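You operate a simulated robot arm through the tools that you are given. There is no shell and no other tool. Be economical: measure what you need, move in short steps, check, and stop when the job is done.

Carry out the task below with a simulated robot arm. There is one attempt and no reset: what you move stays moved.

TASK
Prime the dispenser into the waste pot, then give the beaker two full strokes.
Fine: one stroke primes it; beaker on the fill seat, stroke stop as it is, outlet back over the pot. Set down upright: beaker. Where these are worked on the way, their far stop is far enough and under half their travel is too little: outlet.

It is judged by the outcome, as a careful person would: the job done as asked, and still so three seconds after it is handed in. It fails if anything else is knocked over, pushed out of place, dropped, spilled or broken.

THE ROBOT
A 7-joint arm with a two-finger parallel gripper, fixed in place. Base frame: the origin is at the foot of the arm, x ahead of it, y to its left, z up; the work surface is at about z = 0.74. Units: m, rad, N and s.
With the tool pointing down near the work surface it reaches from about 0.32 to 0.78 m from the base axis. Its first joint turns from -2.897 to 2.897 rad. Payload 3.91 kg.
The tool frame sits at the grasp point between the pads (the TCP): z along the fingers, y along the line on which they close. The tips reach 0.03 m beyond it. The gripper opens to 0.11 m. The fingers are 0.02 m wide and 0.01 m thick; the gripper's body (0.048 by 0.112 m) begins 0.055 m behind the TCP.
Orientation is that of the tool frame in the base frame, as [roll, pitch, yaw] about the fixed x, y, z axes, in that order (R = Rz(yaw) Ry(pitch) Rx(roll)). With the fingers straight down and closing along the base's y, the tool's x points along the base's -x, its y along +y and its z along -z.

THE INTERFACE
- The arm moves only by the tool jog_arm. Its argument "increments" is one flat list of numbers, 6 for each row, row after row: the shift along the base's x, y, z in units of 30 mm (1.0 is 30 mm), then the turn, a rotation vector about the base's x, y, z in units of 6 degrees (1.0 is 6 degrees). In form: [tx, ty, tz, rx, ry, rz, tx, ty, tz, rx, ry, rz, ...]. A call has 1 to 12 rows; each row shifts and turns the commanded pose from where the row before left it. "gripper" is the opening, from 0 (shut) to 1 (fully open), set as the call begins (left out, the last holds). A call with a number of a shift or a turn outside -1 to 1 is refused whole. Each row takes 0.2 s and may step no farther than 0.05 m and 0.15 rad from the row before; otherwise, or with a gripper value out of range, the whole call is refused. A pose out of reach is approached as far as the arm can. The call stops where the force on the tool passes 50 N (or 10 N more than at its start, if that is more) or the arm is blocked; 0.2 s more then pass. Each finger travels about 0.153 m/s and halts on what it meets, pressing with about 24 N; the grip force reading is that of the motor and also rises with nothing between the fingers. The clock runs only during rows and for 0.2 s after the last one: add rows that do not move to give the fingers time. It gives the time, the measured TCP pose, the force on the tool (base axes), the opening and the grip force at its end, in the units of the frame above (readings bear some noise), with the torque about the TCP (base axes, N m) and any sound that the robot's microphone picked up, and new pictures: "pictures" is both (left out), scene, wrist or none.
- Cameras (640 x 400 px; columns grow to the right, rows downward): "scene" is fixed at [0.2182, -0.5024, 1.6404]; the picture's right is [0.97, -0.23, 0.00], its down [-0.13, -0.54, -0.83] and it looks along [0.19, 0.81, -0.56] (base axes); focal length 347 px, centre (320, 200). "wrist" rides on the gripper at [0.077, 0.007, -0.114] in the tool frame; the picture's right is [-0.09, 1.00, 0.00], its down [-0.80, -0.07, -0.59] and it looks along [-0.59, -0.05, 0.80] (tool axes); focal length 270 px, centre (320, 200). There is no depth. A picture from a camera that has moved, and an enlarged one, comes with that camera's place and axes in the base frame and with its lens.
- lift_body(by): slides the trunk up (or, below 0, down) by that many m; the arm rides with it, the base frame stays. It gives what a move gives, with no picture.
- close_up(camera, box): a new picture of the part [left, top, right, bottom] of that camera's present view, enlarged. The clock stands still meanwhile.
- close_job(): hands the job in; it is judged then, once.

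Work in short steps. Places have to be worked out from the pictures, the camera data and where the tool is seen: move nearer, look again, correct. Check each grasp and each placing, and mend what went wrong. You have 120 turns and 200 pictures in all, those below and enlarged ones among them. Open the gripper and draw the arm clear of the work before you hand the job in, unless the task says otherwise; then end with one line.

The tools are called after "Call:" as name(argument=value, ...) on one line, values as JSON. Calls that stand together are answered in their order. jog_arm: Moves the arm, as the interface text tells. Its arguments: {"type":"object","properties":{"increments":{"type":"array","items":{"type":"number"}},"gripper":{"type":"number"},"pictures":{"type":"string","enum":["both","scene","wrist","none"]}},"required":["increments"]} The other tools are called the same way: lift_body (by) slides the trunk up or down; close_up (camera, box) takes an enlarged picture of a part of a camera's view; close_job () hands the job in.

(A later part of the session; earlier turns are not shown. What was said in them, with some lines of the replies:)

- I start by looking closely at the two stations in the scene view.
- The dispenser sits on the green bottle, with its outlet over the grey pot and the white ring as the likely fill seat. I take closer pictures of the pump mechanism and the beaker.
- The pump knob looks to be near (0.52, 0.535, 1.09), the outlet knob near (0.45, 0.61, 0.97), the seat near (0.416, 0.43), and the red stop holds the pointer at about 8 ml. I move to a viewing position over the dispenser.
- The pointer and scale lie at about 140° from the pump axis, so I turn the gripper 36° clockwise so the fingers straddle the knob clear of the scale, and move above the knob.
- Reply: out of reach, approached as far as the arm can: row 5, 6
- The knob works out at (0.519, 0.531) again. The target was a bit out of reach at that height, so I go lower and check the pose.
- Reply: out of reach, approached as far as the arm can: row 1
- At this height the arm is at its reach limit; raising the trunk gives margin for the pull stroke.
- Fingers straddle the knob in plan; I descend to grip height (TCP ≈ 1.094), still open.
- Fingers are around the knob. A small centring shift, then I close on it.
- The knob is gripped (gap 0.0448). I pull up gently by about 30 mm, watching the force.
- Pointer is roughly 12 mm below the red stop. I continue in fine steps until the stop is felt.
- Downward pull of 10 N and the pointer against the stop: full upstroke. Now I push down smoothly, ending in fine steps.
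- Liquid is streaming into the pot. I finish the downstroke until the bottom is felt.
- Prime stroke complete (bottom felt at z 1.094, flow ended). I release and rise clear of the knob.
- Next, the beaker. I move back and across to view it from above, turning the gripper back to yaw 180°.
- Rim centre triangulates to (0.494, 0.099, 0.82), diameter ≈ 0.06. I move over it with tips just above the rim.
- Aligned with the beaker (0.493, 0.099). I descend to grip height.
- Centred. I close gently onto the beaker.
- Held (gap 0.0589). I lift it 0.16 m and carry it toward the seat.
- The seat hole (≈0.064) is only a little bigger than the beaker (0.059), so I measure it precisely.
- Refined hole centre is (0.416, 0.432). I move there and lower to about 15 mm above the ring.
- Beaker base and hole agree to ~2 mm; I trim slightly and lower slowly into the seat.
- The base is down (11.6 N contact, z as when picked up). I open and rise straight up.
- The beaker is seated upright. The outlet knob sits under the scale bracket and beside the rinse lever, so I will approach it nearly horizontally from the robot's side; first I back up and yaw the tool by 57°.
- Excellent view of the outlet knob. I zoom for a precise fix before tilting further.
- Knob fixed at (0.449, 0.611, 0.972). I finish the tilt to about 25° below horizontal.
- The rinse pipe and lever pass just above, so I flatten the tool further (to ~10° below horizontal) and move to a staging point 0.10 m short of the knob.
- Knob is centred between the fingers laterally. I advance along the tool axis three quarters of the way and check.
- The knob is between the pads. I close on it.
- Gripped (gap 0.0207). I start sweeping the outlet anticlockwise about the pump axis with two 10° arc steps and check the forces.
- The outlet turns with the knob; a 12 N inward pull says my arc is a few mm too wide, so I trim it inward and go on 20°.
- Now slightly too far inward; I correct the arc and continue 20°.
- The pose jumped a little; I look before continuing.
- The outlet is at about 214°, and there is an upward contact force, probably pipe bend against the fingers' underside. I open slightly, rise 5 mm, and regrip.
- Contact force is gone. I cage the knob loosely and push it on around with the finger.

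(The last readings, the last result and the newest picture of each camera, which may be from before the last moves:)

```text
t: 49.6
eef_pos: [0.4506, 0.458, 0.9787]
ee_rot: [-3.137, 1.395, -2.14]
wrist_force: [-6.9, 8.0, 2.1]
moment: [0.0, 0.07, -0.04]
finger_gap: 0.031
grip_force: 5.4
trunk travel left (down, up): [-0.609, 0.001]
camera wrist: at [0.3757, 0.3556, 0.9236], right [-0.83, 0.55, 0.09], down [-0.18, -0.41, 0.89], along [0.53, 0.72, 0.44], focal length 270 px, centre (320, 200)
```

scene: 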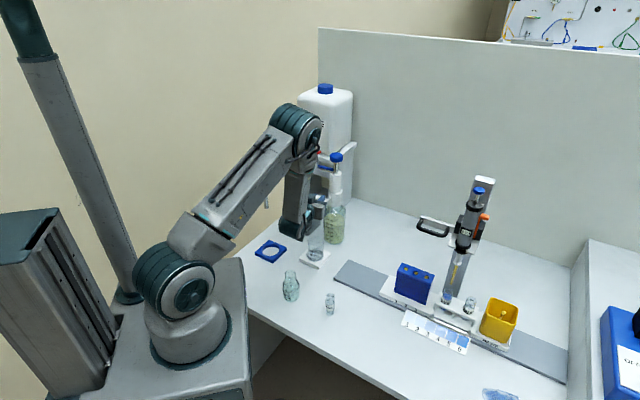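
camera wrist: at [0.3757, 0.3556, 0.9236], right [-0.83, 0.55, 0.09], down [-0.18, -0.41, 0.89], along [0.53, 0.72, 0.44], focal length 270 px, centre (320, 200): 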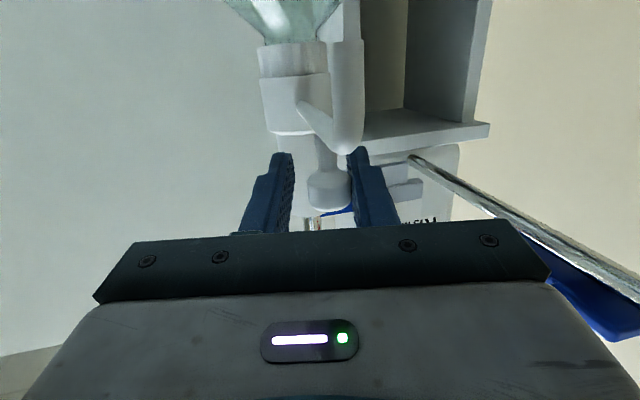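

The far stop is felt (10 N). I open and back out along the tool axis.

Call:
jog_arm(increments=[0, 0, 0, 0, 0, 0, -0.4, -0.62, 0.13, 0, 0, 0, -0.5, -0.78, 0.16, 0, 0, 0, -0.5, -0.78, 0.16, 0, 0, 0, -0.5, -0.78, 0.3, 0, 0, 0, -0.3, -0.5, 0.5, 0, 0, 0], gripper=0.5)

Call:
close_up(camera="scene", box=[270, 160, 370, 270])

```text
t: 51.0
eef_pos: [0.3863, 0.3523, 1.0174]
ee_rot: [-3.139, 1.395, -2.143]
wrist_force: [0.0, -0.5, 0.4]
moment: [0.0, 0.03, 0.0]
finger_gap: 0.0552
grip_force: 0.1
trunk travel left (down, up): [-0.609, 0.001]
camera wrist: at [0.3115, 0.2501, 0.9609], right [-0.83, 0.56, 0.09], down [-0.18, -0.41, 0.89], along [0.53, 0.72, 0.44], focal length 270 px, centre (320, 200)
```

scene: 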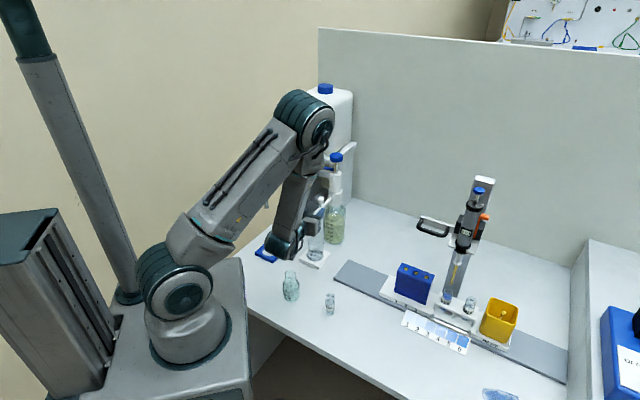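
wrist: 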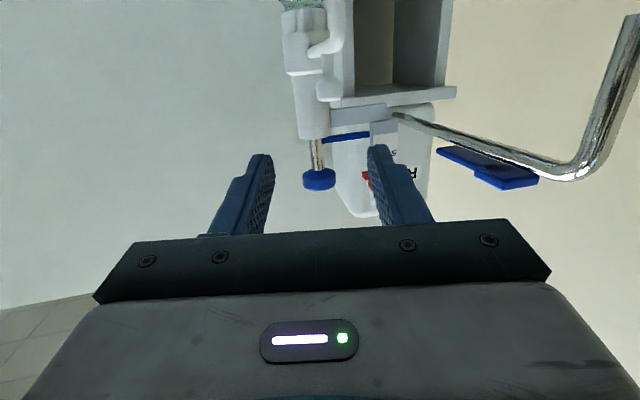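

```text
3.64 times, centred on (320, 215) of scene
camera zoom: at [0.2182, -0.5024, 1.6404], right [0.97, -0.23, 0.0], down [-0.13, -0.54, -0.83], along [0.19, 0.81, -0.56], focal length 1263 px, centre (320, 146)
```

zoom: 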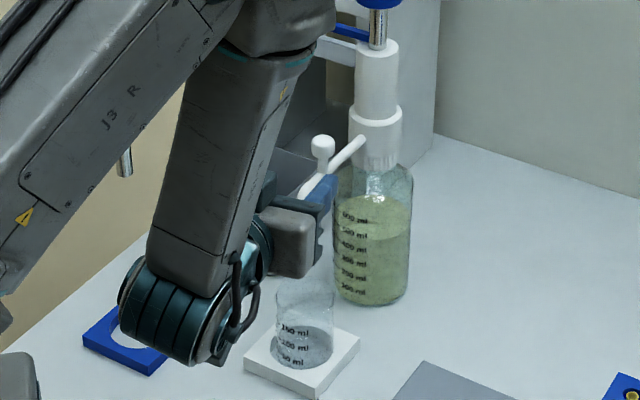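

Outlet now points over the beaker. I raise and turn the tool back to vertical.

Call:
jog_arm(increments=[-0.3, -0.3, 0.6, 0, 0, 0, 0, 0, 0.6, -0.839, 0.545, 0, 0, 0, 0.6, -0.839, 0.545, 0, 0, 0, 0.6, -0.839, 0.545, 0, 0, 0, 0.6, -0.839, 0.545, 0, 0, 0, 0.6, -0.839, 0.545, 0, 0, 0, 0.6, -0.839, 0.545, 0, 0, 0, 0.6, -0.839, 0.545, 0, 0, 0, 0, -0.839, 0.545, 0, 0, 0, 0, -0.839, 0.545, 0, 0, 0, 0, -0.839, 0.545, 0, 0, 0, 0, -0.839, 0.545, 0], pictures="none")

Call:
jog_arm(increments=[0, 0, 0, -0.839, 0.545, 0, 0, 0, 0, -0.4, 0.26, 0, 0, 0, 0, 0, 0, -1, 0, 0, 0, 0, 0, -1, 0, 0, 0, 0, 0, -1, 0, 0, 0, 0, 0, -1, 0, 0, 0, 0, 0, -1, 0, 0, 0, 0, 0, -1, 0, 0, 0, 0, 0, -1, 0, 0, 0, 0, 0, -1, 0, 0, 0, 0, 0, -1, 0, 0, 0, 0, 0, -1])

```text
t: 53.6
eef_pos: [0.3777, 0.3459, 1.1607]
ee_rot: [-3.14, 0.241, -2.145]
wrist_force: [0.0, -0.4, 0.3]
moment: [0.0, 0.03, 0.0]
finger_gap: 0.0551
grip_force: 0.0
out of reach, approached as far as the arm can: row 2
trunk travel left (down, up): [-0.609, 0.001]
```

```text
t: 56.2
eef_pos: [0.3783, 0.3457, 1.1607]
ee_rot: [-3.141, 0.088, 3.087]
wrist_force: [0.1, 0.1, 0.7]
moment: [-0.03, 0.06, 0.01]
finger_gap: 0.0549
grip_force: 0.1
trunk travel left (down, up): [-0.609, 0.001]
camera wrist: at [0.2918, 0.3573, 1.2676], right [0.14, 0.99, 0.01], down [0.74, -0.11, 0.66], along [0.66, -0.09, -0.75], focal length 270 px, centre (320, 200)
```

scene: 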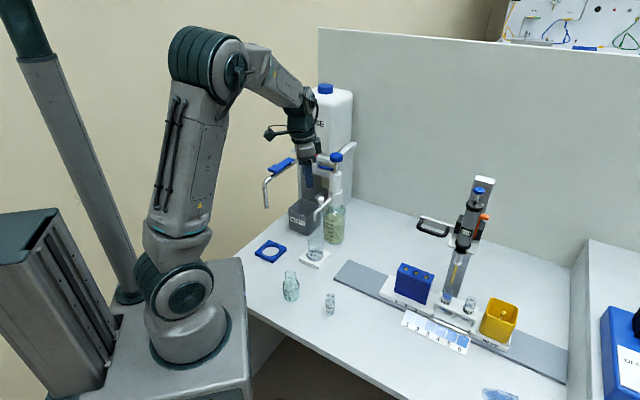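
wrist: 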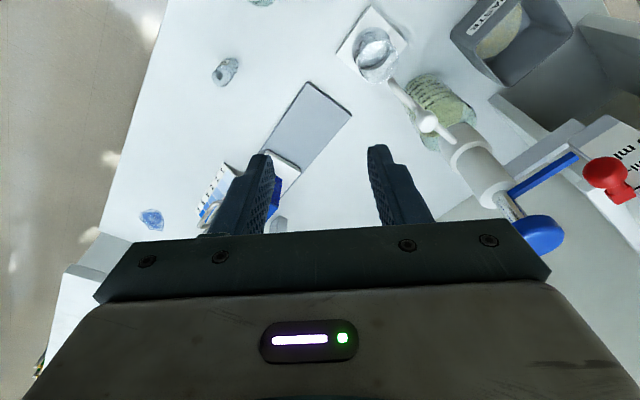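

Five degrees of tilt remain; first I check the outlet tip against the beaker from here.

Call:
close_up(camera="wrist", box=[320, 0, 480, 140])

Call:
close_up(camera="scene", box=[285, 180, 355, 275])

```text
2.86 times, centred on (400, 70) of wrist
camera zoom: at [0.2918, 0.3573, 1.2676], right [0.14, 0.99, 0.01], down [0.74, -0.11, 0.66], along [0.66, -0.09, -0.75], focal length 772 px, centre (91, 571)
```

zoom: 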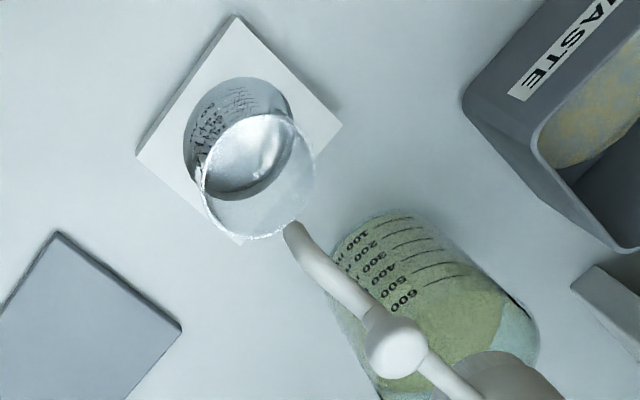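

```text
4.21 times, centred on (320, 228) of scene
camera zoom: at [0.2182, -0.5024, 1.6404], right [0.97, -0.23, 0.0], down [-0.13, -0.54, -0.83], along [0.19, 0.81, -0.56], focal length 1463 px, centre (320, 84)
```

zoom: 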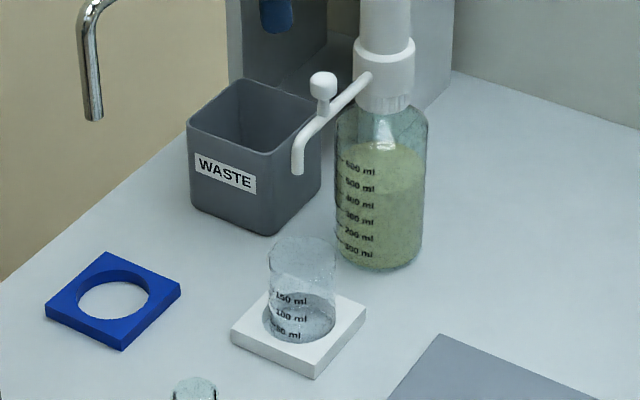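

The outlet tip triangulates to (0.4175, 0.4305, 0.914) — right over the beaker centre. I level the tool, set the yaw, and move above the pump knob.

Call:
jog_arm(increments=[0, 0, 0.1, 0.045, 0.84, 0, 0, 0, 0, 0, 0, -0.9, 0.58, 0.765, 0, 0, 0, -0.9, 0.58, 0.765, 0, 0, 0, -0.9, 0.58, 0.765, 0, 0, 0, -0.9, 0.58, 0.765, 0, 0, 0, -0.9, 0.58, 0.765, 0, 0, 0, -0.98, 0.58, 0.765, 0, 0, 0, 0, 0.58, 0.765, 0, 0, 0, 0, 0.58, 0.765, 0, 0, 0, 0, 0, 0, 0, 0, 0, 0], gripper=0.75)

```text
t: 58.6
eef_pos: [0.5175, 0.5288, 1.1625]
ee_rot: [3.141, 0.002, 2.514]
wrist_force: [0.6, -0.4, -0.1]
moment: [0.02, -0.02, -0.01]
finger_gap: 0.0825
grip_force: 0.1
trunk travel left (down, up): [-0.609, 0.001]
camera wrist: at [0.4575, 0.5791, 1.2777], right [0.65, 0.76, 0.0], down [0.61, -0.53, 0.6], along [0.45, -0.39, -0.8], focal length 270 px, centre (320, 200)
```

scene: 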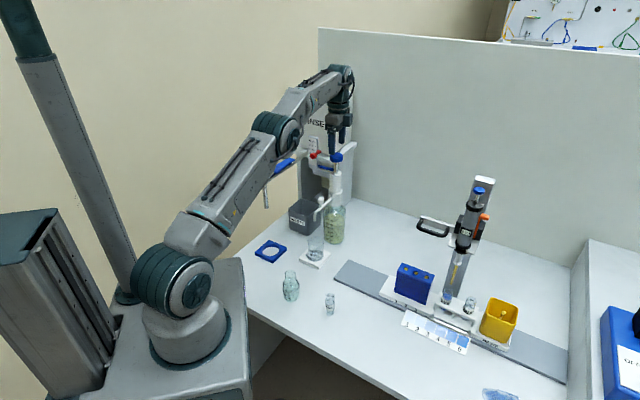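
wrist: 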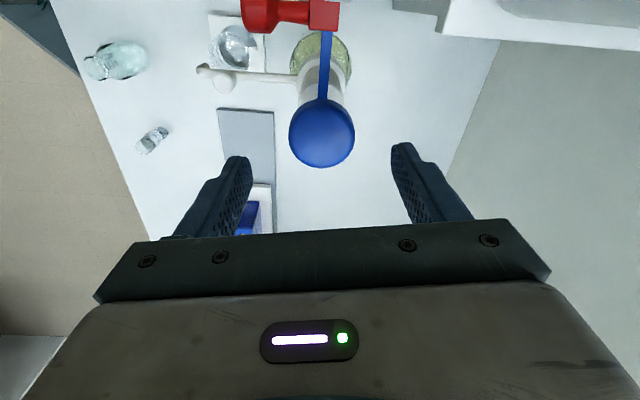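

Same pose as the first grasp. I descend to z 1.0945 and close.

Call:
jog_arm(increments=[0, 0.03, -0.75, 0, 0, 0, 0, 0, -0.75, 0, 0, 0, 0, 0, -0.76, 0, 0, 0, 0, 0, 0, 0, 0, 0], pictures="wrist")

Call:
jog_arm(increments=[0, 0, 0, 0, 0, 0, 0, 0, 0, 0, 0, 0], gripper=0.3, pictures="none")

```text
t: 59.6
eef_pos: [0.5179, 0.5317, 1.0951]
ee_rot: [3.141, 0.002, 2.516]
wrist_force: [-0.9, -1.0, 0.6]
moment: [0.01, 0.02, -0.01]
finger_gap: 0.0824
grip_force: 0.0
trunk travel left (down, up): [-0.609, 0.001]
camera wrist: at [0.458, 0.5819, 1.21], right [0.65, 0.76, 0.0], down [0.61, -0.53, 0.6], along [0.45, -0.39, -0.8], focal length 270 px, centre (320, 200)
```

wrist: 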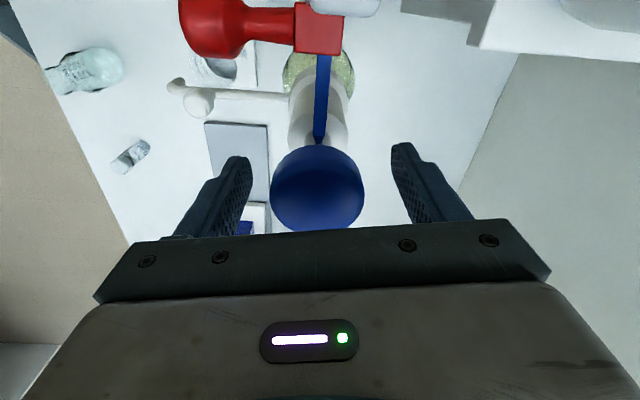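

```text
t: 60.2
eef_pos: [0.5172, 0.5307, 1.0954]
ee_rot: [-3.138, 0.003, 2.515]
wrist_force: [-5.7, -8.3, -1.8]
moment: [-0.14, 0.07, 0.05]
finger_gap: 0.045
grip_force: 44.9
trunk travel left (down, up): [-0.609, 0.001]
```

Gripped. Full stroke 1 into the beaker: pull up to near the stop, then fine steps.

Call:
jog_arm(increments=[-0.03, -0.045, 0.2, 0, 0, 0, 0, 0, 0.2, 0, 0, 0, 0, 0, 0.2, 0, 0, 0, 0, 0, 0.2, 0, 0, 0, 0, 0, 0.2, 0, 0, 0, 0, 0, 0.2, 0, 0, 0, 0, 0, 0.2, 0, 0, 0, 0, 0, 0.1, 0, 0, 0, 0, 0, 0, 0, 0, 0], pictures="none")

Call:
jog_arm(increments=[0, 0, 0.04, 0, 0, 0, 0, 0, 0.03, 0, 0, 0, 0, 0, 0, 0, 0, 0], pictures="none")

Call:
close_up(camera="scene", box=[310, 130, 360, 180])

```text
t: 62.2
eef_pos: [0.5165, 0.5292, 1.1396]
ee_rot: [-3.141, 0.0, 2.516]
wrist_force: [-4.3, 10.2, -1.5]
moment: [0.18, 0.09, 0.18]
finger_gap: 0.0451
grip_force: 45.2
trunk travel left (down, up): [-0.609, 0.001]
```

```text
t: 63.0
eef_pos: [0.5158, 0.5302, 1.1423]
ee_rot: [-3.141, 0.001, 2.517]
wrist_force: [-5.0, 13.1, -1.8]
moment: [0.48, 0.44, 0.4]
finger_gap: 0.045
grip_force: 44.9
trunk travel left (down, up): [-0.609, 0.001]
```

```text
8.00 times, centred on (335, 155) of scene
camera zoom: at [0.2182, -0.5024, 1.6404], right [0.97, -0.23, 0.0], down [-0.13, -0.54, -0.83], along [0.19, 0.81, -0.56], focal length 2779 px, centre (200, 560)
```

zoom: 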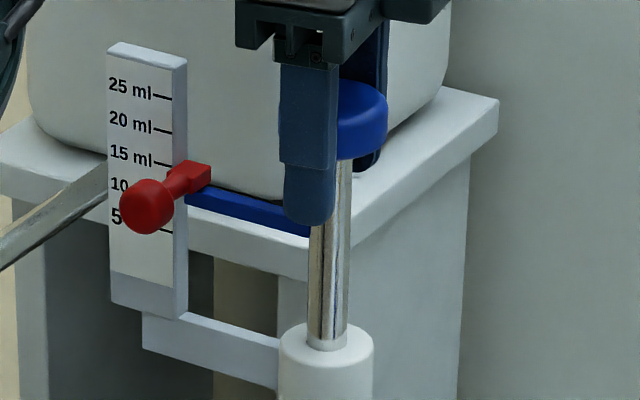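

Call:
jog_arm(increments=[-0.01, 0.05, 0.02, 0, 0, 0, 0, 0, 0.03, 0, 0, 0, 0, 0, 0, 0, 0, 0], pictures="none")

Call:
close_up(camera="scene", box=[310, 130, 360, 180])

```text
t: 63.8
eef_pos: [0.5168, 0.5288, 1.1431]
ee_rot: [-3.139, 0.003, 2.515]
wrist_force: [-7.7, 4.7, -4.7]
moment: [-0.03, 0.24, -0.17]
finger_gap: 0.0451
grip_force: 44.8
trunk travel left (down, up): [-0.609, 0.001]
```

```text
8.00 times, centred on (335, 155) of scene
camera zoom: at [0.2182, -0.5024, 1.6404], right [0.97, -0.23, 0.0], down [-0.13, -0.54, -0.83], along [0.19, 0.81, -0.56], focal length 2779 px, centre (200, 560)
```

zoom: 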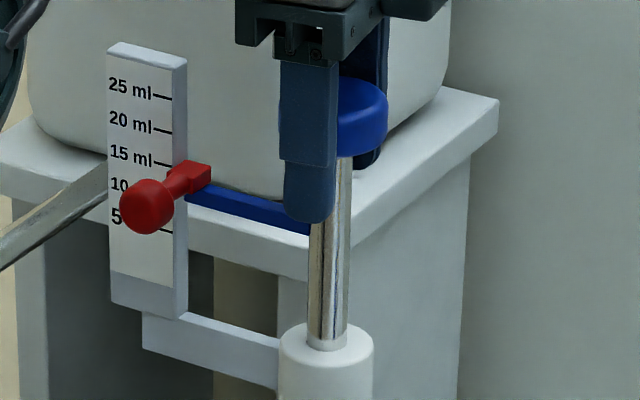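

One more millimetre to feel the stop clearly.

Call:
jog_arm(increments=[-0.02, 0.02, 0.03, 0, 0, 0, 0, 0, 0, 0, 0, 0], pictures="none")

```text
t: 64.4
eef_pos: [0.5166, 0.5289, 1.1432]
ee_rot: [-3.14, 0.003, 2.516]
wrist_force: [-8.8, -2.8, -12.5]
moment: [-0.24, -0.31, -0.04]
finger_gap: 0.0451
grip_force: 44.7
trunk travel left (down, up): [-0.609, 0.001]
```

Stop felt (-12.5 N, no further rise). Now the downstroke.

Call:
jog_arm(increments=[0.01, 0, -0.2, 0, 0, 0, 0, 0, -0.2, 0, 0, 0, 0, 0, -0.2, 0, 0, 0, 0, 0, -0.2, 0, 0, 0, 0, 0, -0.2, 0, 0, 0, 0, 0, -0.2, 0, 0, 0, 0, 0, -0.2, 0, 0, 0, 0, 0, -0.1, 0, 0, 0, 0, 0, -0.08, 0, 0, 0], pictures="none")

Call:
close_up(camera="scene", box=[275, 150, 375, 270])

Call:
jog_arm(increments=[0, 0, -0.05, 0, 0, 0, 0, 0, -0.05, 0, 0, 0, 0, 0, 0, 0, 0, 0, 0, 0, 0, 0, 0, 0], pictures="none")

```text
t: 66.4
eef_pos: [0.5177, 0.531, 1.0988]
ee_rot: [-3.141, 0.001, 2.515]
wrist_force: [0.5, -5.8, 0.7]
moment: [-0.46, -0.52, -0.29]
finger_gap: 0.0449
grip_force: 45.2
trunk travel left (down, up): [-0.609, 0.001]
```

```text
3.33 times, centred on (325, 210) of scene
camera zoom: at [0.2182, -0.5024, 1.6404], right [0.97, -0.23, 0.0], down [-0.13, -0.54, -0.83], along [0.19, 0.81, -0.56], focal length 1158 px, centre (303, 167)
```

zoom: 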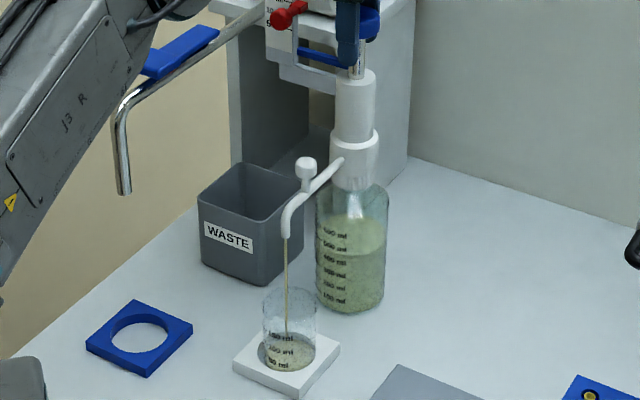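

```text
t: 67.4
eef_pos: [0.5158, 0.531, 1.0963]
ee_rot: [3.141, 0.002, 2.513]
wrist_force: [2.6, -5.9, 5.2]
moment: [-0.44, -0.05, 0.01]
finger_gap: 0.0449
grip_force: 45.2
trunk travel left (down, up): [-0.609, 0.001]
```

The stream falls into the beaker. I press to the bottom.

Call:
jog_arm(increments=[0, -0.02, -0.03, 0, 0, 0, 0, 0, -0.03, 0, 0, 0, 0, 0, 0, 0, 0, 0], pictures="none")

Call:
close_up(camera="scene", box=[275, 150, 375, 270])

```text
t: 68.2
eef_pos: [0.5171, 0.531, 1.0944]
ee_rot: [3.137, 0.0, 2.516]
wrist_force: [6.5, -1.1, 14.2]
moment: [-0.07, 0.18, -0.15]
finger_gap: 0.0449
grip_force: 45.4
trunk travel left (down, up): [-0.609, 0.001]
```

```text
3.33 times, centred on (325, 210) of scene
camera zoom: at [0.2182, -0.5024, 1.6404], right [0.97, -0.23, 0.0], down [-0.13, -0.54, -0.83], along [0.19, 0.81, -0.56], focal length 1158 px, centre (303, 167)
```

zoom: 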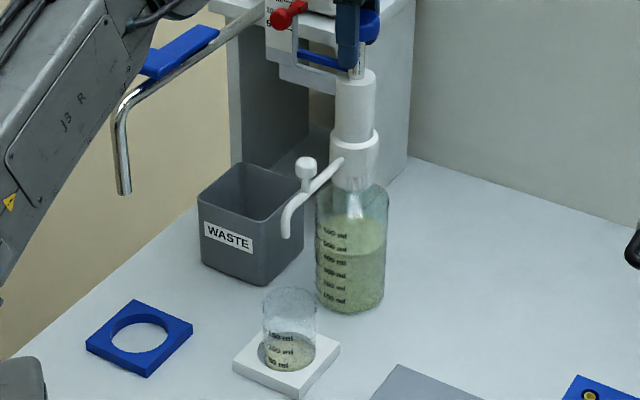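

Stroke 1 is complete (14 N at the bottom, flow ended). Stroke 2: pull up.

Call:
jog_arm(increments=[0, 0, 0.2, 0, 0, 0, 0, 0, 0.2, 0, 0, 0, 0, 0, 0.2, 0, 0, 0, 0, 0, 0.2, 0, 0, 0, 0, 0, 0.2, 0, 0, 0, 0, 0, 0.2, 0, 0, 0, 0, 0, 0.2, 0, 0, 0, 0, 0, 0.1, 0, 0, 0, 0, 0, 0.04, 0, 0, 0, 0, 0, 0, 0, 0, 0], pictures="none")

Call:
jog_arm(increments=[0, 0, 0.03, 0, 0, 0, 0, 0, 0.03, 0, 0, 0, 0, 0, 0, 0, 0, 0], pictures="none")

```text
t: 70.4
eef_pos: [0.5156, 0.5304, 1.1394]
ee_rot: [-3.139, 0.002, 2.514]
wrist_force: [0.6, -3.4, -1.0]
moment: [0.07, 0.45, 0.17]
finger_gap: 0.0452
grip_force: 44.8
trunk travel left (down, up): [-0.609, 0.001]
```

```text
t: 71.2
eef_pos: [0.5168, 0.5302, 1.1402]
ee_rot: [-3.141, 0.001, 2.516]
wrist_force: [0.0, -3.7, -0.6]
moment: [0.22, 0.19, -0.07]
finger_gap: 0.0451
grip_force: 44.9
trunk travel left (down, up): [-0.609, 0.001]
```

Call:
jog_arm(increments=[0, 0, 0.03, 0, 0, 0, 0, 0, 0.03, 0, 0, 0, 0, 0, 0.02, 0, 0, 0, 0, 0, 0, 0, 0, 0], pictures="none")

Call:
close_up(camera="scene", box=[310, 130, 360, 180])

```text
t: 72.2
eef_pos: [0.5163, 0.5303, 1.1429]
ee_rot: [-3.14, 0.001, 2.517]
wrist_force: [-0.7, -2.1, -3.8]
moment: [0.12, -0.26, -0.29]
finger_gap: 0.045
grip_force: 44.4
trunk travel left (down, up): [-0.609, 0.001]
```

```text
8.00 times, centred on (335, 155) of scene
camera zoom: at [0.2182, -0.5024, 1.6404], right [0.97, -0.23, 0.0], down [-0.13, -0.54, -0.83], along [0.19, 0.81, -0.56], focal length 2779 px, centre (200, 560)
```

zoom: 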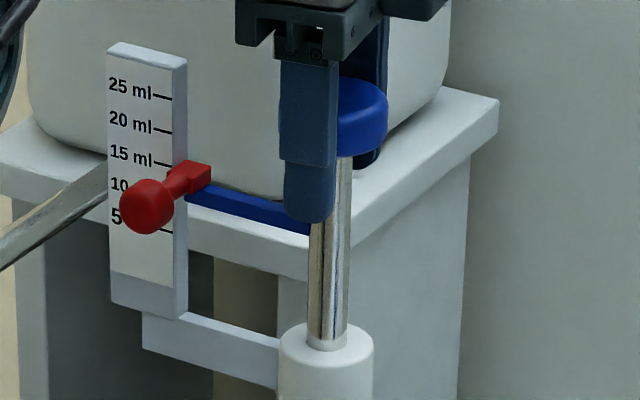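

Pull force is starting to rise; one more small step to be sure of the stop.

Call:
jog_arm(increments=[0, 0, 0.03, 0, 0, 0, 0, 0, 0, 0, 0, 0], pictures="none")

```text
t: 72.8
eef_pos: [0.5171, 0.532, 1.143]
ee_rot: [-3.139, 0.0, 2.516]
wrist_force: [-2.3, -4.5, -11.8]
moment: [0.09, -0.33, 0.05]
finger_gap: 0.0448
grip_force: 44.8
trunk travel left (down, up): [-0.609, 0.001]
```

Stop felt (-11.8 N). Downstroke 2.

Call:
jog_arm(increments=[0, 0, -0.2, 0, 0, 0, 0, 0, -0.2, 0, 0, 0, 0, 0, -0.2, 0, 0, 0, 0, 0, -0.2, 0, 0, 0, 0, 0, -0.2, 0, 0, 0, 0, 0, -0.2, 0, 0, 0, 0, 0, -0.2, 0, 0, 0, 0, 0, -0.1, 0, 0, 0, 0, 0, -0.08, 0, 0, 0, 0, 0, -0.05, 0, 0, 0, 0, 0, -0.05, 0, 0, 0, 0, 0, 0, 0, 0, 0], pictures="none")

Call:
jog_arm(increments=[0, 0, -0.03, 0, 0, 0, 0, 0, -0.03, 0, 0, 0, 0, 0, 0, 0, 0, 0], pictures="none")

Call:
close_up(camera="scene", box=[275, 150, 375, 270])

```text
t: 75.4
eef_pos: [0.5155, 0.5308, 1.0951]
ee_rot: [3.138, 0.003, 2.518]
wrist_force: [6.8, 5.2, 15.5]
moment: [-0.08, 0.36, 0.03]
finger_gap: 0.0451
grip_force: 45.1
trunk travel left (down, up): [-0.609, 0.001]
```

```text
t: 76.2
eef_pos: [0.5157, 0.5303, 1.0943]
ee_rot: [3.134, 0.001, 2.516]
wrist_force: [10.6, 10.6, 29.5]
moment: [0.25, 0.19, -0.03]
finger_gap: 0.0449
grip_force: 44.7
trunk travel left (down, up): [-0.609, 0.001]
```

```text
3.33 times, centred on (325, 210) of scene
camera zoom: at [0.2182, -0.5024, 1.6404], right [0.97, -0.23, 0.0], down [-0.13, -0.54, -0.83], along [0.19, 0.81, -0.56], focal length 1158 px, centre (303, 167)
```

zoom: 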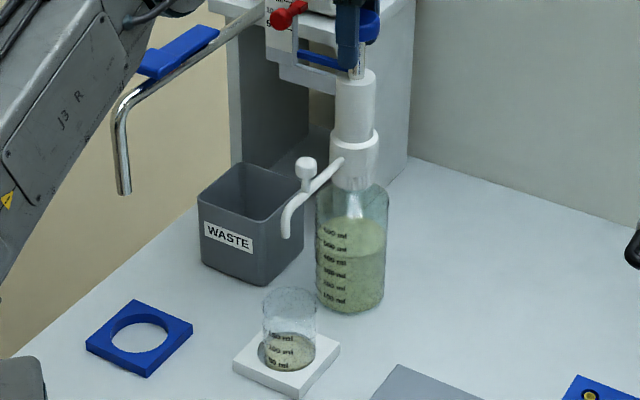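

Both strokes are done and the piston is at its bottom. I release, rise, and retreat while turning the yaw back for the outlet.

Call:
jog_arm(increments=[0, 0, 0.05, 0, 0, 0, 0, 0, 0, 0, 0, 0, 0, 0, 0.7, 0, 0, 0, 0, 0, 0.7, 0, 0, 0, 0, 0, 0.7, 0, 0, 0], gripper=0.75, pictures="none")

Call:
jog_arm(increments=[-0.65, -0.79, 0, 0, 0, 0.5, -0.65, -0.79, 0, 0, 0, 1, -0.65, -0.79, 0, 0, 0, 1, -0.65, -0.79, 0, 0, 0, 1, -0.65, -0.79, 0, 0, 0, 1, -0.65, -0.79, 0, 0, 0, 1, -0.65, -0.79, 0, 0, 0, 1, -0.65, -0.79, 0, 0, 0, 1, 0, 0, -0.6, 0, 0, 1, 0, 0, -0.7, 0, 0, 1, 0, 0, -0.7, 0, 0, 1, 0, 0, -0.7, 0, 0, 1], pictures="scene")

```text
t: 77.4
eef_pos: [0.5153, 0.5289, 1.1551]
ee_rot: [-3.141, 0.001, 2.515]
wrist_force: [0.0, 0.3, 0.1]
moment: [0.02, 0.01, 0.0]
finger_gap: 0.0826
grip_force: 0.0
trunk travel left (down, up): [-0.609, 0.001]
```

```text
t: 80.0
eef_pos: [0.3619, 0.3419, 1.0752]
ee_rot: [3.141, 0.002, -2.561]
wrist_force: [1.0, 0.0, 0.0]
moment: [-0.01, -0.02, 0.0]
finger_gap: 0.0823
grip_force: 0.0
trunk travel left (down, up): [-0.609, 0.001]
```

scene: 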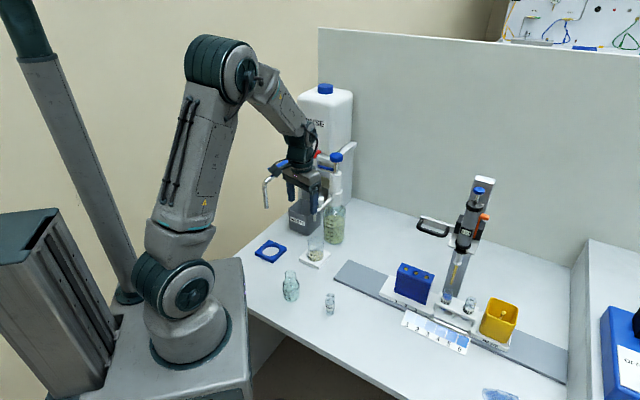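

I finish the yaw and tilt the tool near horizontal.

Call:
jog_arm(increments=[0, 0, 0, 0, 0, 1, 0, 0, 0, 0, 0, 1, 0, 0, 0, 0, 0, 1, 0, 0, 0, 0, 0, 0.98, 0, 0, 0, 0.839, -0.545, 0, 0, 0, 0, 0.839, -0.545, 0, 0, 0, 0, 0.839, -0.545, 0, 0, 0, 0, 0.839, -0.545, 0, 0, 0, 0, 0.839, -0.545, 0, 0, 0, 0, 0.839, -0.545, 0], pictures="none", gripper=0.45)

Call:
jog_arm(increments=[0, 0, 0, 0.839, -0.545, 0, 0, 0, 0, 0.839, -0.545, 0, 0, 0, 0, 0.839, -0.545, 0, 0, 0, 0, 0.839, -0.545, 0, 0, 0, 0, 0.839, -0.545, 0, 0, 0, 0, 0.839, -0.545, 0, 0, 0, 0, 0.839, -0.545, 0, 0, 0, 0, 0.28, -0.18, 0, 0, 0, 0, 0, 0, 0])

```text
t: 82.2
eef_pos: [0.3612, 0.3411, 1.076]
ee_rot: [-3.141, 0.631, -2.146]
wrist_force: [0.1, 0.3, -0.1]
moment: [-0.02, 0.0, 0.0]
finger_gap: 0.0494
grip_force: 0.0
trunk travel left (down, up): [-0.609, 0.001]
```

```text
t: 84.2
eef_pos: [0.375, 0.3552, 1.0747]
ee_rot: [3.141, 1.398, -2.145]
wrist_force: [-0.7, -0.7, 0.0]
moment: [0.01, 0.0, 0.01]
finger_gap: 0.0493
grip_force: 0.1
out of reach, approached as far as the arm can: row 4, 5, 6
trunk travel left (down, up): [-0.609, 0.001]
camera wrist: at [0.302, 0.2529, 1.0187], right [-0.83, 0.56, 0.09], down [-0.18, -0.41, 0.89], along [0.53, 0.72, 0.45], focal length 270 px, centre (320, 200)
```

scene: 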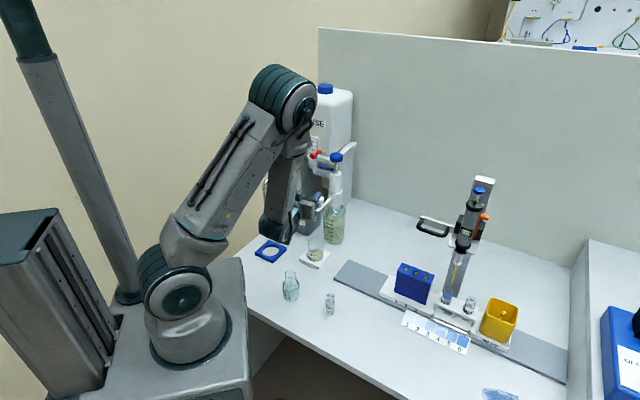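
wrist: 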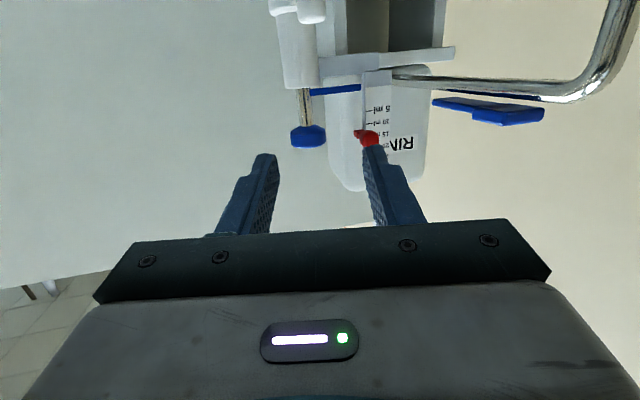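

Call:
jog_arm(increments=[0.1, 0.12, -0.85, 0, 0, 0, 0.15, 0.19, -0.85, 0, 0, 0, 0.15, 0.19, -0.85, 0, 0, 0, 0, 0, 0, 0, 0, 0], pictures="wrist")

Call:
close_up(camera="scene", box=[270, 160, 370, 270])

```text
t: 85.2
eef_pos: [0.3862, 0.369, 0.9982]
ee_rot: [-3.14, 1.398, -2.146]
wrist_force: [-0.5, 0.8, -0.9]
moment: [0.02, 0.02, 0.02]
finger_gap: 0.0499
grip_force: 0.1
trunk travel left (down, up): [-0.609, 0.001]
camera wrist: at [0.3118, 0.2671, 0.9423], right [-0.83, 0.55, 0.09], down [-0.18, -0.41, 0.89], along [0.53, 0.72, 0.44], focal length 270 px, centre (320, 200)
```

wrist: 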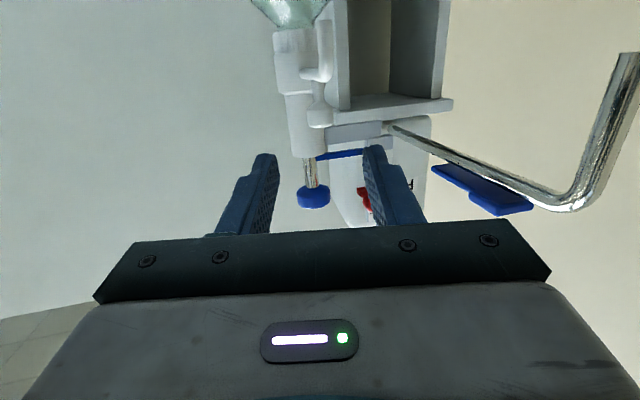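

```text
3.64 times, centred on (320, 215) of scene
camera zoom: at [0.2182, -0.5024, 1.6404], right [0.97, -0.23, 0.0], down [-0.13, -0.54, -0.83], along [0.19, 0.81, -0.56], focal length 1263 px, centre (320, 146)
```

zoom: 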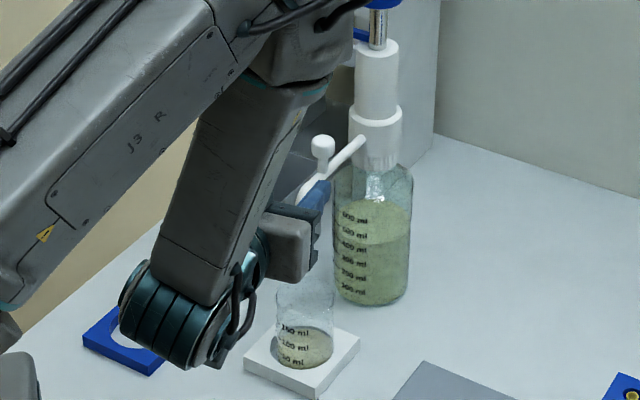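

The knob is centred ahead. I advance along the tool axis onto it.

Call:
jog_arm(increments=[0.49, 0.76, -0.15, 0, 0, 0, 0.49, 0.76, -0.15, 0, 0, 0, 0.49, 0.76, -0.15, 0, 0, 0, 0.49, 0.76, -0.15, 0, 0, 0, 0, 0, 0, 0, 0, 0], pictures="wrist")

```text
t: 86.4
eef_pos: [0.4464, 0.4593, 0.9799]
ee_rot: [-3.141, 1.399, -2.146]
wrist_force: [0.4, -0.8, 0.4]
moment: [0.02, 0.0, 0.01]
finger_gap: 0.0495
grip_force: 0.1
trunk travel left (down, up): [-0.609, 0.001]
camera wrist: at [0.3715, 0.3571, 0.9245], right [-0.83, 0.55, 0.09], down [-0.18, -0.41, 0.89], along [0.53, 0.72, 0.44], focal length 270 px, centre (320, 200)
```

wrist: 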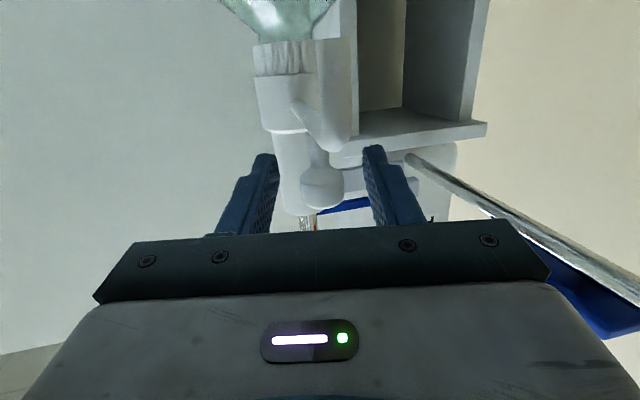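

I cage the knob loosely and sweep the outlet back clockwise, first 40°.

Call:
jog_arm(increments=[0, 0, 0, 0, 0, 0, 0, 0, 0, 0, 0, 0, -0.377, 0.45, 0, 0, 0, 0, -0.293, 0.507, 0, 0, 0, 0, -0.203, 0.553, 0, 0, 0, 0, -0.1, 0.577, 0, 0, 0, 0, 0, 0, 0, 0, 0, 0], gripper=0.235, pictures="wrist")

Call:
close_up(camera="scene", box=[270, 160, 370, 270])

```text
t: 88.0
eef_pos: [0.4176, 0.5227, 0.9804]
ee_rot: [-3.139, 1.398, -2.143]
wrist_force: [-0.3, -0.7, -0.5]
moment: [0.03, -0.03, 0.0]
finger_gap: 0.0261
grip_force: 0.1
trunk travel left (down, up): [-0.609, 0.001]
camera wrist: at [0.3427, 0.4203, 0.9248], right [-0.83, 0.55, 0.09], down [-0.18, -0.41, 0.89], along [0.53, 0.72, 0.44], focal length 270 px, centre (320, 200)
```

wrist: 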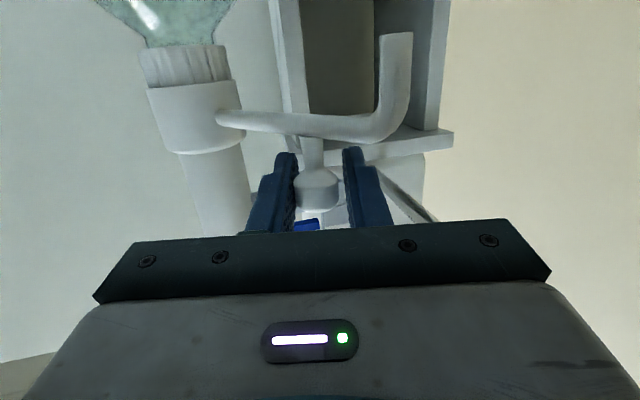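

```text
3.64 times, centred on (320, 215) of scene
camera zoom: at [0.2182, -0.5024, 1.6404], right [0.97, -0.23, 0.0], down [-0.13, -0.54, -0.83], along [0.19, 0.81, -0.56], focal length 1263 px, centre (320, 146)
```

zoom: 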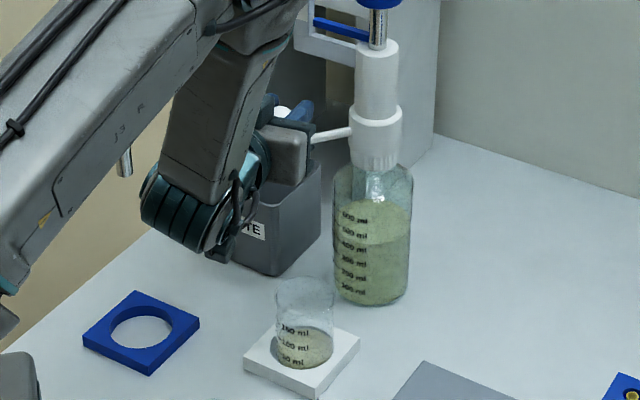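

Going well. For the next section the fingers lie along the tangent, so I grip the knob firmly and continue.

Call:
jog_arm(increments=[0, 0, 0, 0, 0, 0, 0, 0, 0, 0, 0, 0, 0, 0, 0, 0, 0, 0], gripper=0.12, pictures="none")

Call:
jog_arm(increments=[-0.03, 0.587, 0, 0, 0, 0, 0.1, 0.577, 0, 0, 0, 0, 0, 0, 0, 0, 0, 0], pictures="none")

```text
t: 88.8
eef_pos: [0.4196, 0.5217, 0.98]
ee_rot: [-3.141, 1.398, -2.146]
wrist_force: [3.2, 0.3, 1.7]
moment: [0.04, -0.07, 0.01]
finger_gap: 0.0206
grip_force: 45.0
trunk travel left (down, up): [-0.609, 0.001]
```

```text
t: 89.6
eef_pos: [0.4207, 0.555, 0.9797]
ee_rot: [-3.14, 1.399, -2.15]
wrist_force: [6.9, -4.2, 0.7]
moment: [-0.05, -0.04, -0.21]
finger_gap: 0.0204
grip_force: 45.0
trunk travel left (down, up): [-0.609, 0.001]
```

Call:
jog_arm(increments=[0.24, 0.54, 0, 0, 0, 0, 0.31, 0.49, 0, 0, 0, 0, 0, 0, 0, 0, 0, 0], pictures="wrist")

Call:
close_up(camera="scene", box=[270, 140, 370, 250])

```text
t: 90.4
eef_pos: [0.4358, 0.589, 0.9806]
ee_rot: [3.138, 1.398, -2.148]
wrist_force: [-1.3, 0.1, 2.1]
moment: [-0.06, 0.12, -0.07]
finger_gap: 0.0205
grip_force: 44.5
trunk travel left (down, up): [-0.609, 0.001]
camera wrist: at [0.3605, 0.4874, 0.925], right [-0.83, 0.55, 0.09], down [-0.18, -0.41, 0.89], along [0.53, 0.72, 0.45], focal length 270 px, centre (320, 200)
```

wrist: 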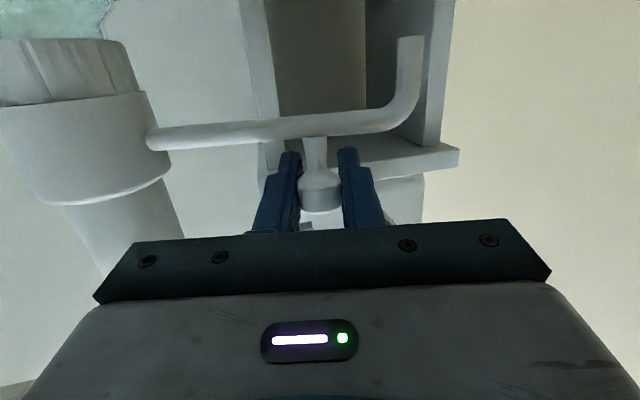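

```text
3.64 times, centred on (320, 195) of scene
camera zoom: at [0.2182, -0.5024, 1.6404], right [0.97, -0.23, 0.0], down [-0.13, -0.54, -0.83], along [0.19, 0.81, -0.56], focal length 1263 px, centre (320, 218)
```

zoom: 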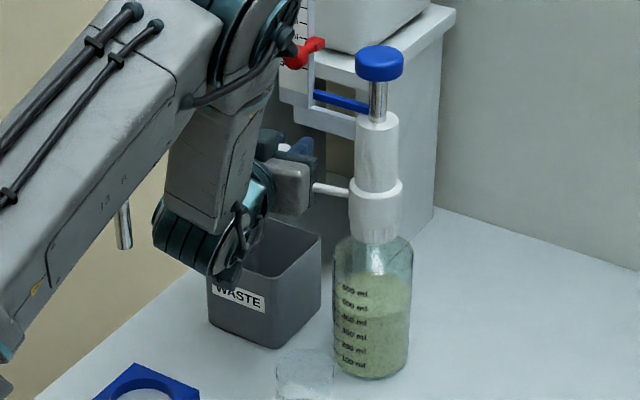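

Call:
jog_arm(increments=[0.25, 0.36, 0, 0, 0, 0, 0.24, 0.32, 0, 0, 0, 0, 0, 0, 0, 0, 0, 0], pictures="wrist")

Call:
close_up(camera="scene", box=[270, 140, 370, 250])

```text
t: 91.2
eef_pos: [0.4497, 0.6077, 0.9809]
ee_rot: [-3.138, 1.398, -2.141]
wrist_force: [-8.1, -2.5, 2.3]
moment: [0.3, -0.23, -0.14]
finger_gap: 0.0206
grip_force: 45.3
trunk travel left (down, up): [-0.609, 0.001]
camera wrist: at [0.375, 0.506, 0.9251], right [-0.83, 0.55, 0.09], down [-0.18, -0.41, 0.89], along [0.53, 0.72, 0.45], focal length 270 px, centre (320, 200)
```

wrist: 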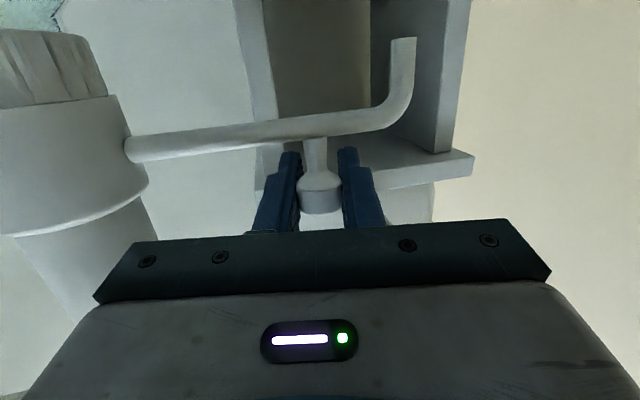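

```text
3.64 times, centred on (320, 195) of scene
camera zoom: at [0.2182, -0.5024, 1.6404], right [0.97, -0.23, 0.0], down [-0.13, -0.54, -0.83], along [0.19, 0.81, -0.56], focal length 1263 px, centre (320, 218)
```

zoom: 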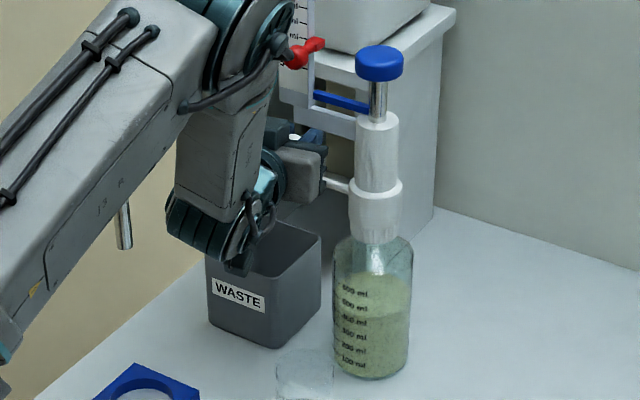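

Essentially at the starting position; I press a touch more to confirm the stop.

Call:
jog_arm(increments=[0.05, 0.06, 0, 0, 0, 0, 0, 0, 0, 0, 0, 0], pictures="none")

```text
t: 91.8
eef_pos: [0.4504, 0.6093, 0.9808]
ee_rot: [-3.139, 1.396, -2.142]
wrist_force: [-14.4, -13.4, 2.6]
moment: [-0.08, 0.06, -0.15]
finger_gap: 0.0208
grip_force: 45.0
trunk travel left (down, up): [-0.609, 0.001]
```

The stop is felt. I open and back straight out.

Call:
jog_arm(increments=[0, 0, 0, 0, 0, 0, 0, 0, 0, 0, 0, 0, -0.4, -0.62, 0.13, 0, 0, 0, -0.5, -0.78, 0.16, 0, 0, 0, -0.5, -0.78, 0.16, 0, 0, 0, -0.5, -0.78, 0.16, 0, 0, 0, -0.4, -0.62, 0.13, 0, 0, 0], gripper=0.5)

Call:
close_up(camera="wrist", box=[240, 0, 460, 160])

```text
t: 93.4
eef_pos: [0.382, 0.5013, 1.0016]
ee_rot: [-3.14, 1.399, -2.144]
wrist_force: [-0.4, -0.1, -0.2]
moment: [0.0, 0.03, 0.0]
finger_gap: 0.0553
grip_force: 0.0
trunk travel left (down, up): [-0.609, 0.001]
camera wrist: at [0.3067, 0.4001, 0.9462], right [-0.83, 0.56, 0.09], down [-0.18, -0.41, 0.89], along [0.53, 0.72, 0.44], focal length 270 px, centre (320, 200)
```

scene: 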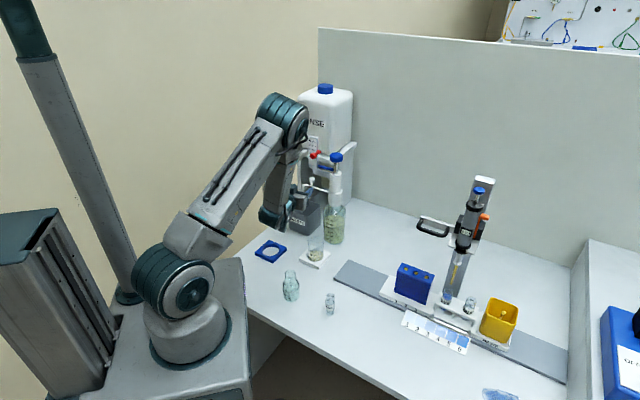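
wrist: 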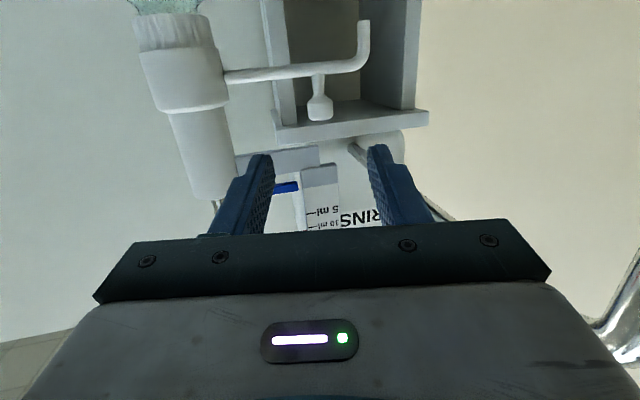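

```text
2.50 times, centred on (350, 80) of wrist
camera zoom: at [0.3067, 0.4001, 0.9462], right [-0.83, 0.56, 0.09], down [-0.18, -0.41, 0.89], along [0.53, 0.72, 0.44], focal length 676 px, centre (245, 500)
```

zoom: 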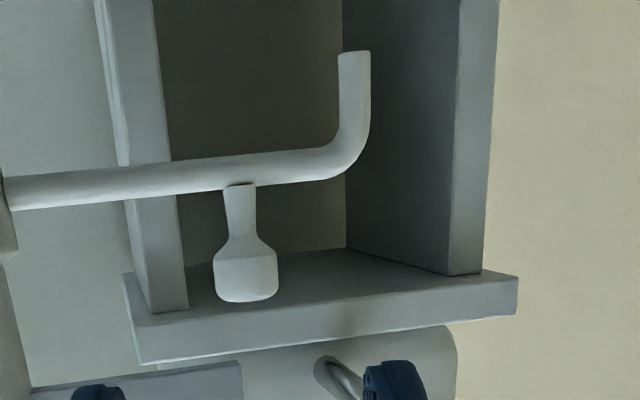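

Outlet is back at its original stop. I draw the arm back and turn it upright, clear of the work.

Call:
jog_arm(increments=[-0.1, -0.8, 0.3, 0, 0, 0, -0.1, -0.8, 0.3, 0, 0, 0, -0.1, -0.8, 0.3, 0, 0, 0, -0.1, -0.8, 0.3, 0, 0, 0, -0.1, -0.8, 0.3, 0, 0, 0, 0, -0.8, 0.3, -0.839, 0.545, 0, 0, 0, 0.5, -0.839, 0.545, 0, 0, 0, 0.5, -0.839, 0.545, 0, 0, 0, 0.5, -0.839, 0.545, 0, 0, 0, 0.5, -0.839, 0.545, 0, 0, 0, 0.5, -0.839, 0.545, 0, 0, 0, 0.5, -0.839, 0.545, 0])

Call:
close_up(camera="scene", box=[255, 140, 375, 280])

```text
t: 96.0
eef_pos: [0.3681, 0.357, 1.1469]
ee_rot: [-3.141, 0.663, -2.151]
wrist_force: [-0.4, 0.2, 0.2]
moment: [0.02, 0.01, -0.01]
finger_gap: 0.055
grip_force: 0.0
trunk travel left (down, up): [-0.609, 0.001]
camera wrist: at [0.2903, 0.2513, 1.1898], right [-0.8, 0.6, 0.05], down [0.2, 0.18, 0.96], along [0.57, 0.78, -0.27], focal length 270 px, centre (320, 200)
```

scene: 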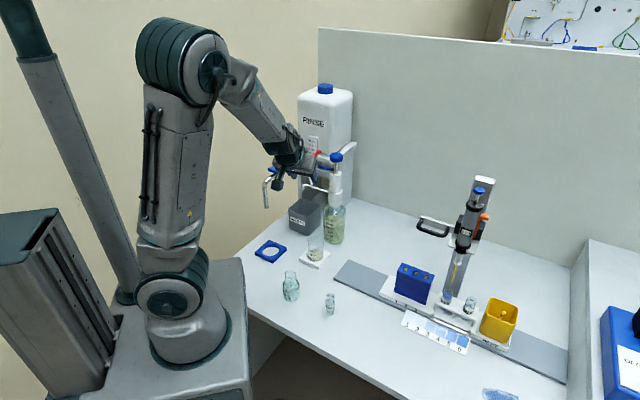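
wrist: 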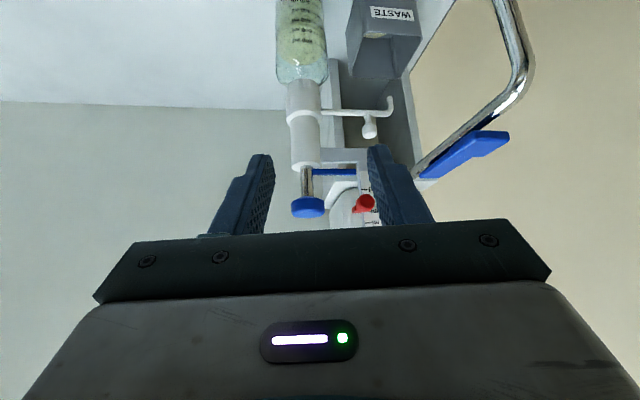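

```text
2.86 times, centred on (315, 210) of scene
camera zoom: at [0.2182, -0.5024, 1.6404], right [0.97, -0.23, 0.0], down [-0.13, -0.54, -0.83], along [0.19, 0.81, -0.56], focal length 992 px, centre (334, 171)
```

zoom: 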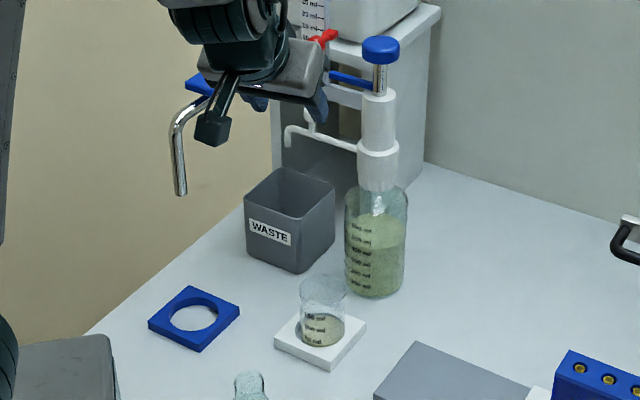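

All is in order; I pull back further toward the base, away from everything, with the gripper open.

Call:
jog_arm(increments=[-0.2, -0.9, 0.5, -0.839, 0.545, 0, -0.2, -0.9, 0.5, -0.839, 0.545, 0, -0.2, -0.9, 0.5, -0.839, 0.545, 0, -0.2, -0.6, 0.5, -0.839, 0.545, 0, -0.2, -0.5, 0.5, -0.839, 0.545, 0, 0, 0, 0.5, -0.839, 0.545, 0, 0, 0, 0, 0, 0, 0], gripper=1)

Call:
close_up(camera="scene", box=[240, 70, 380, 280])

```text
t: 97.6
eef_pos: [0.3383, 0.2438, 1.2367]
ee_rot: [3.141, 0.036, -2.145]
wrist_force: [0.2, 0.8, 0.4]
moment: [-0.01, 0.04, -0.04]
finger_gap: 0.1101
grip_force: 0.1
trunk travel left (down, up): [-0.609, 0.001]
camera wrist: at [0.288, 0.1799, 1.3486], right [-0.79, 0.62, 0.0], down [0.48, 0.61, 0.62], along [0.38, 0.49, -0.78], focal length 270 px, centre (320, 200)
```

scene: 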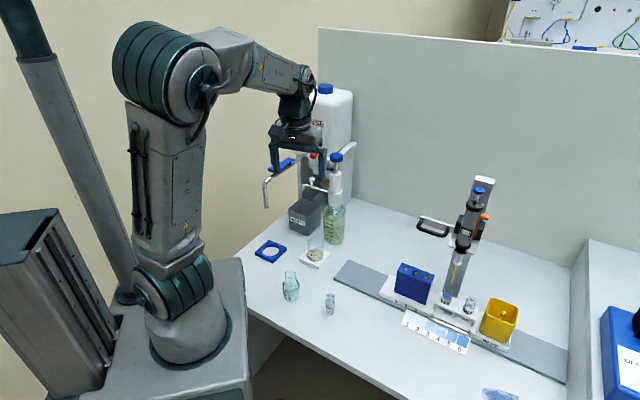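
wrist: 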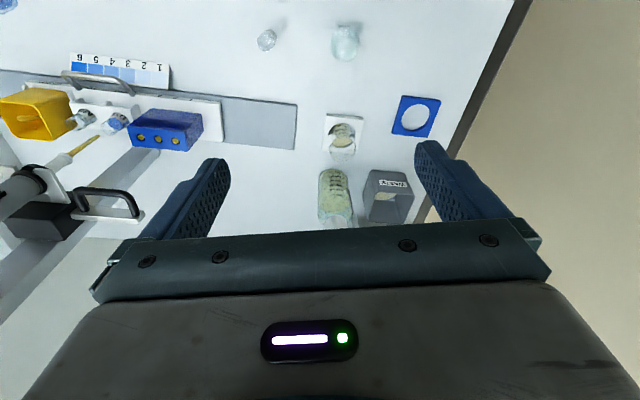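

```text
1.90 times, centred on (310, 175) of scene
camera zoom: at [0.2182, -0.5024, 1.6404], right [0.97, -0.23, 0.0], down [-0.13, -0.54, -0.83], along [0.19, 0.81, -0.56], focal length 662 px, centre (339, 248)
```

zoom: 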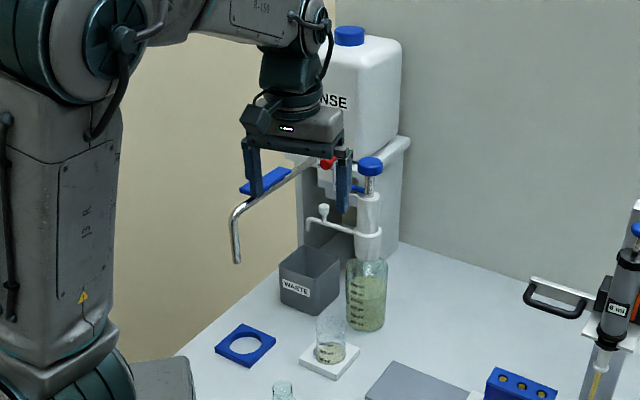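

The beaker is seated upright and filled, the outlet is back over the pot, the stop has not moved, and the arm is clear with the gripper open. I hand the job in.

Call:
close_job()

```text
The job is handed in.
```

The dispenser was primed with one stroke into the waste pot. The beaker is upright on the fill seat and got two full strokes. The stroke stop is where it was, and the outlet is back over the pot.
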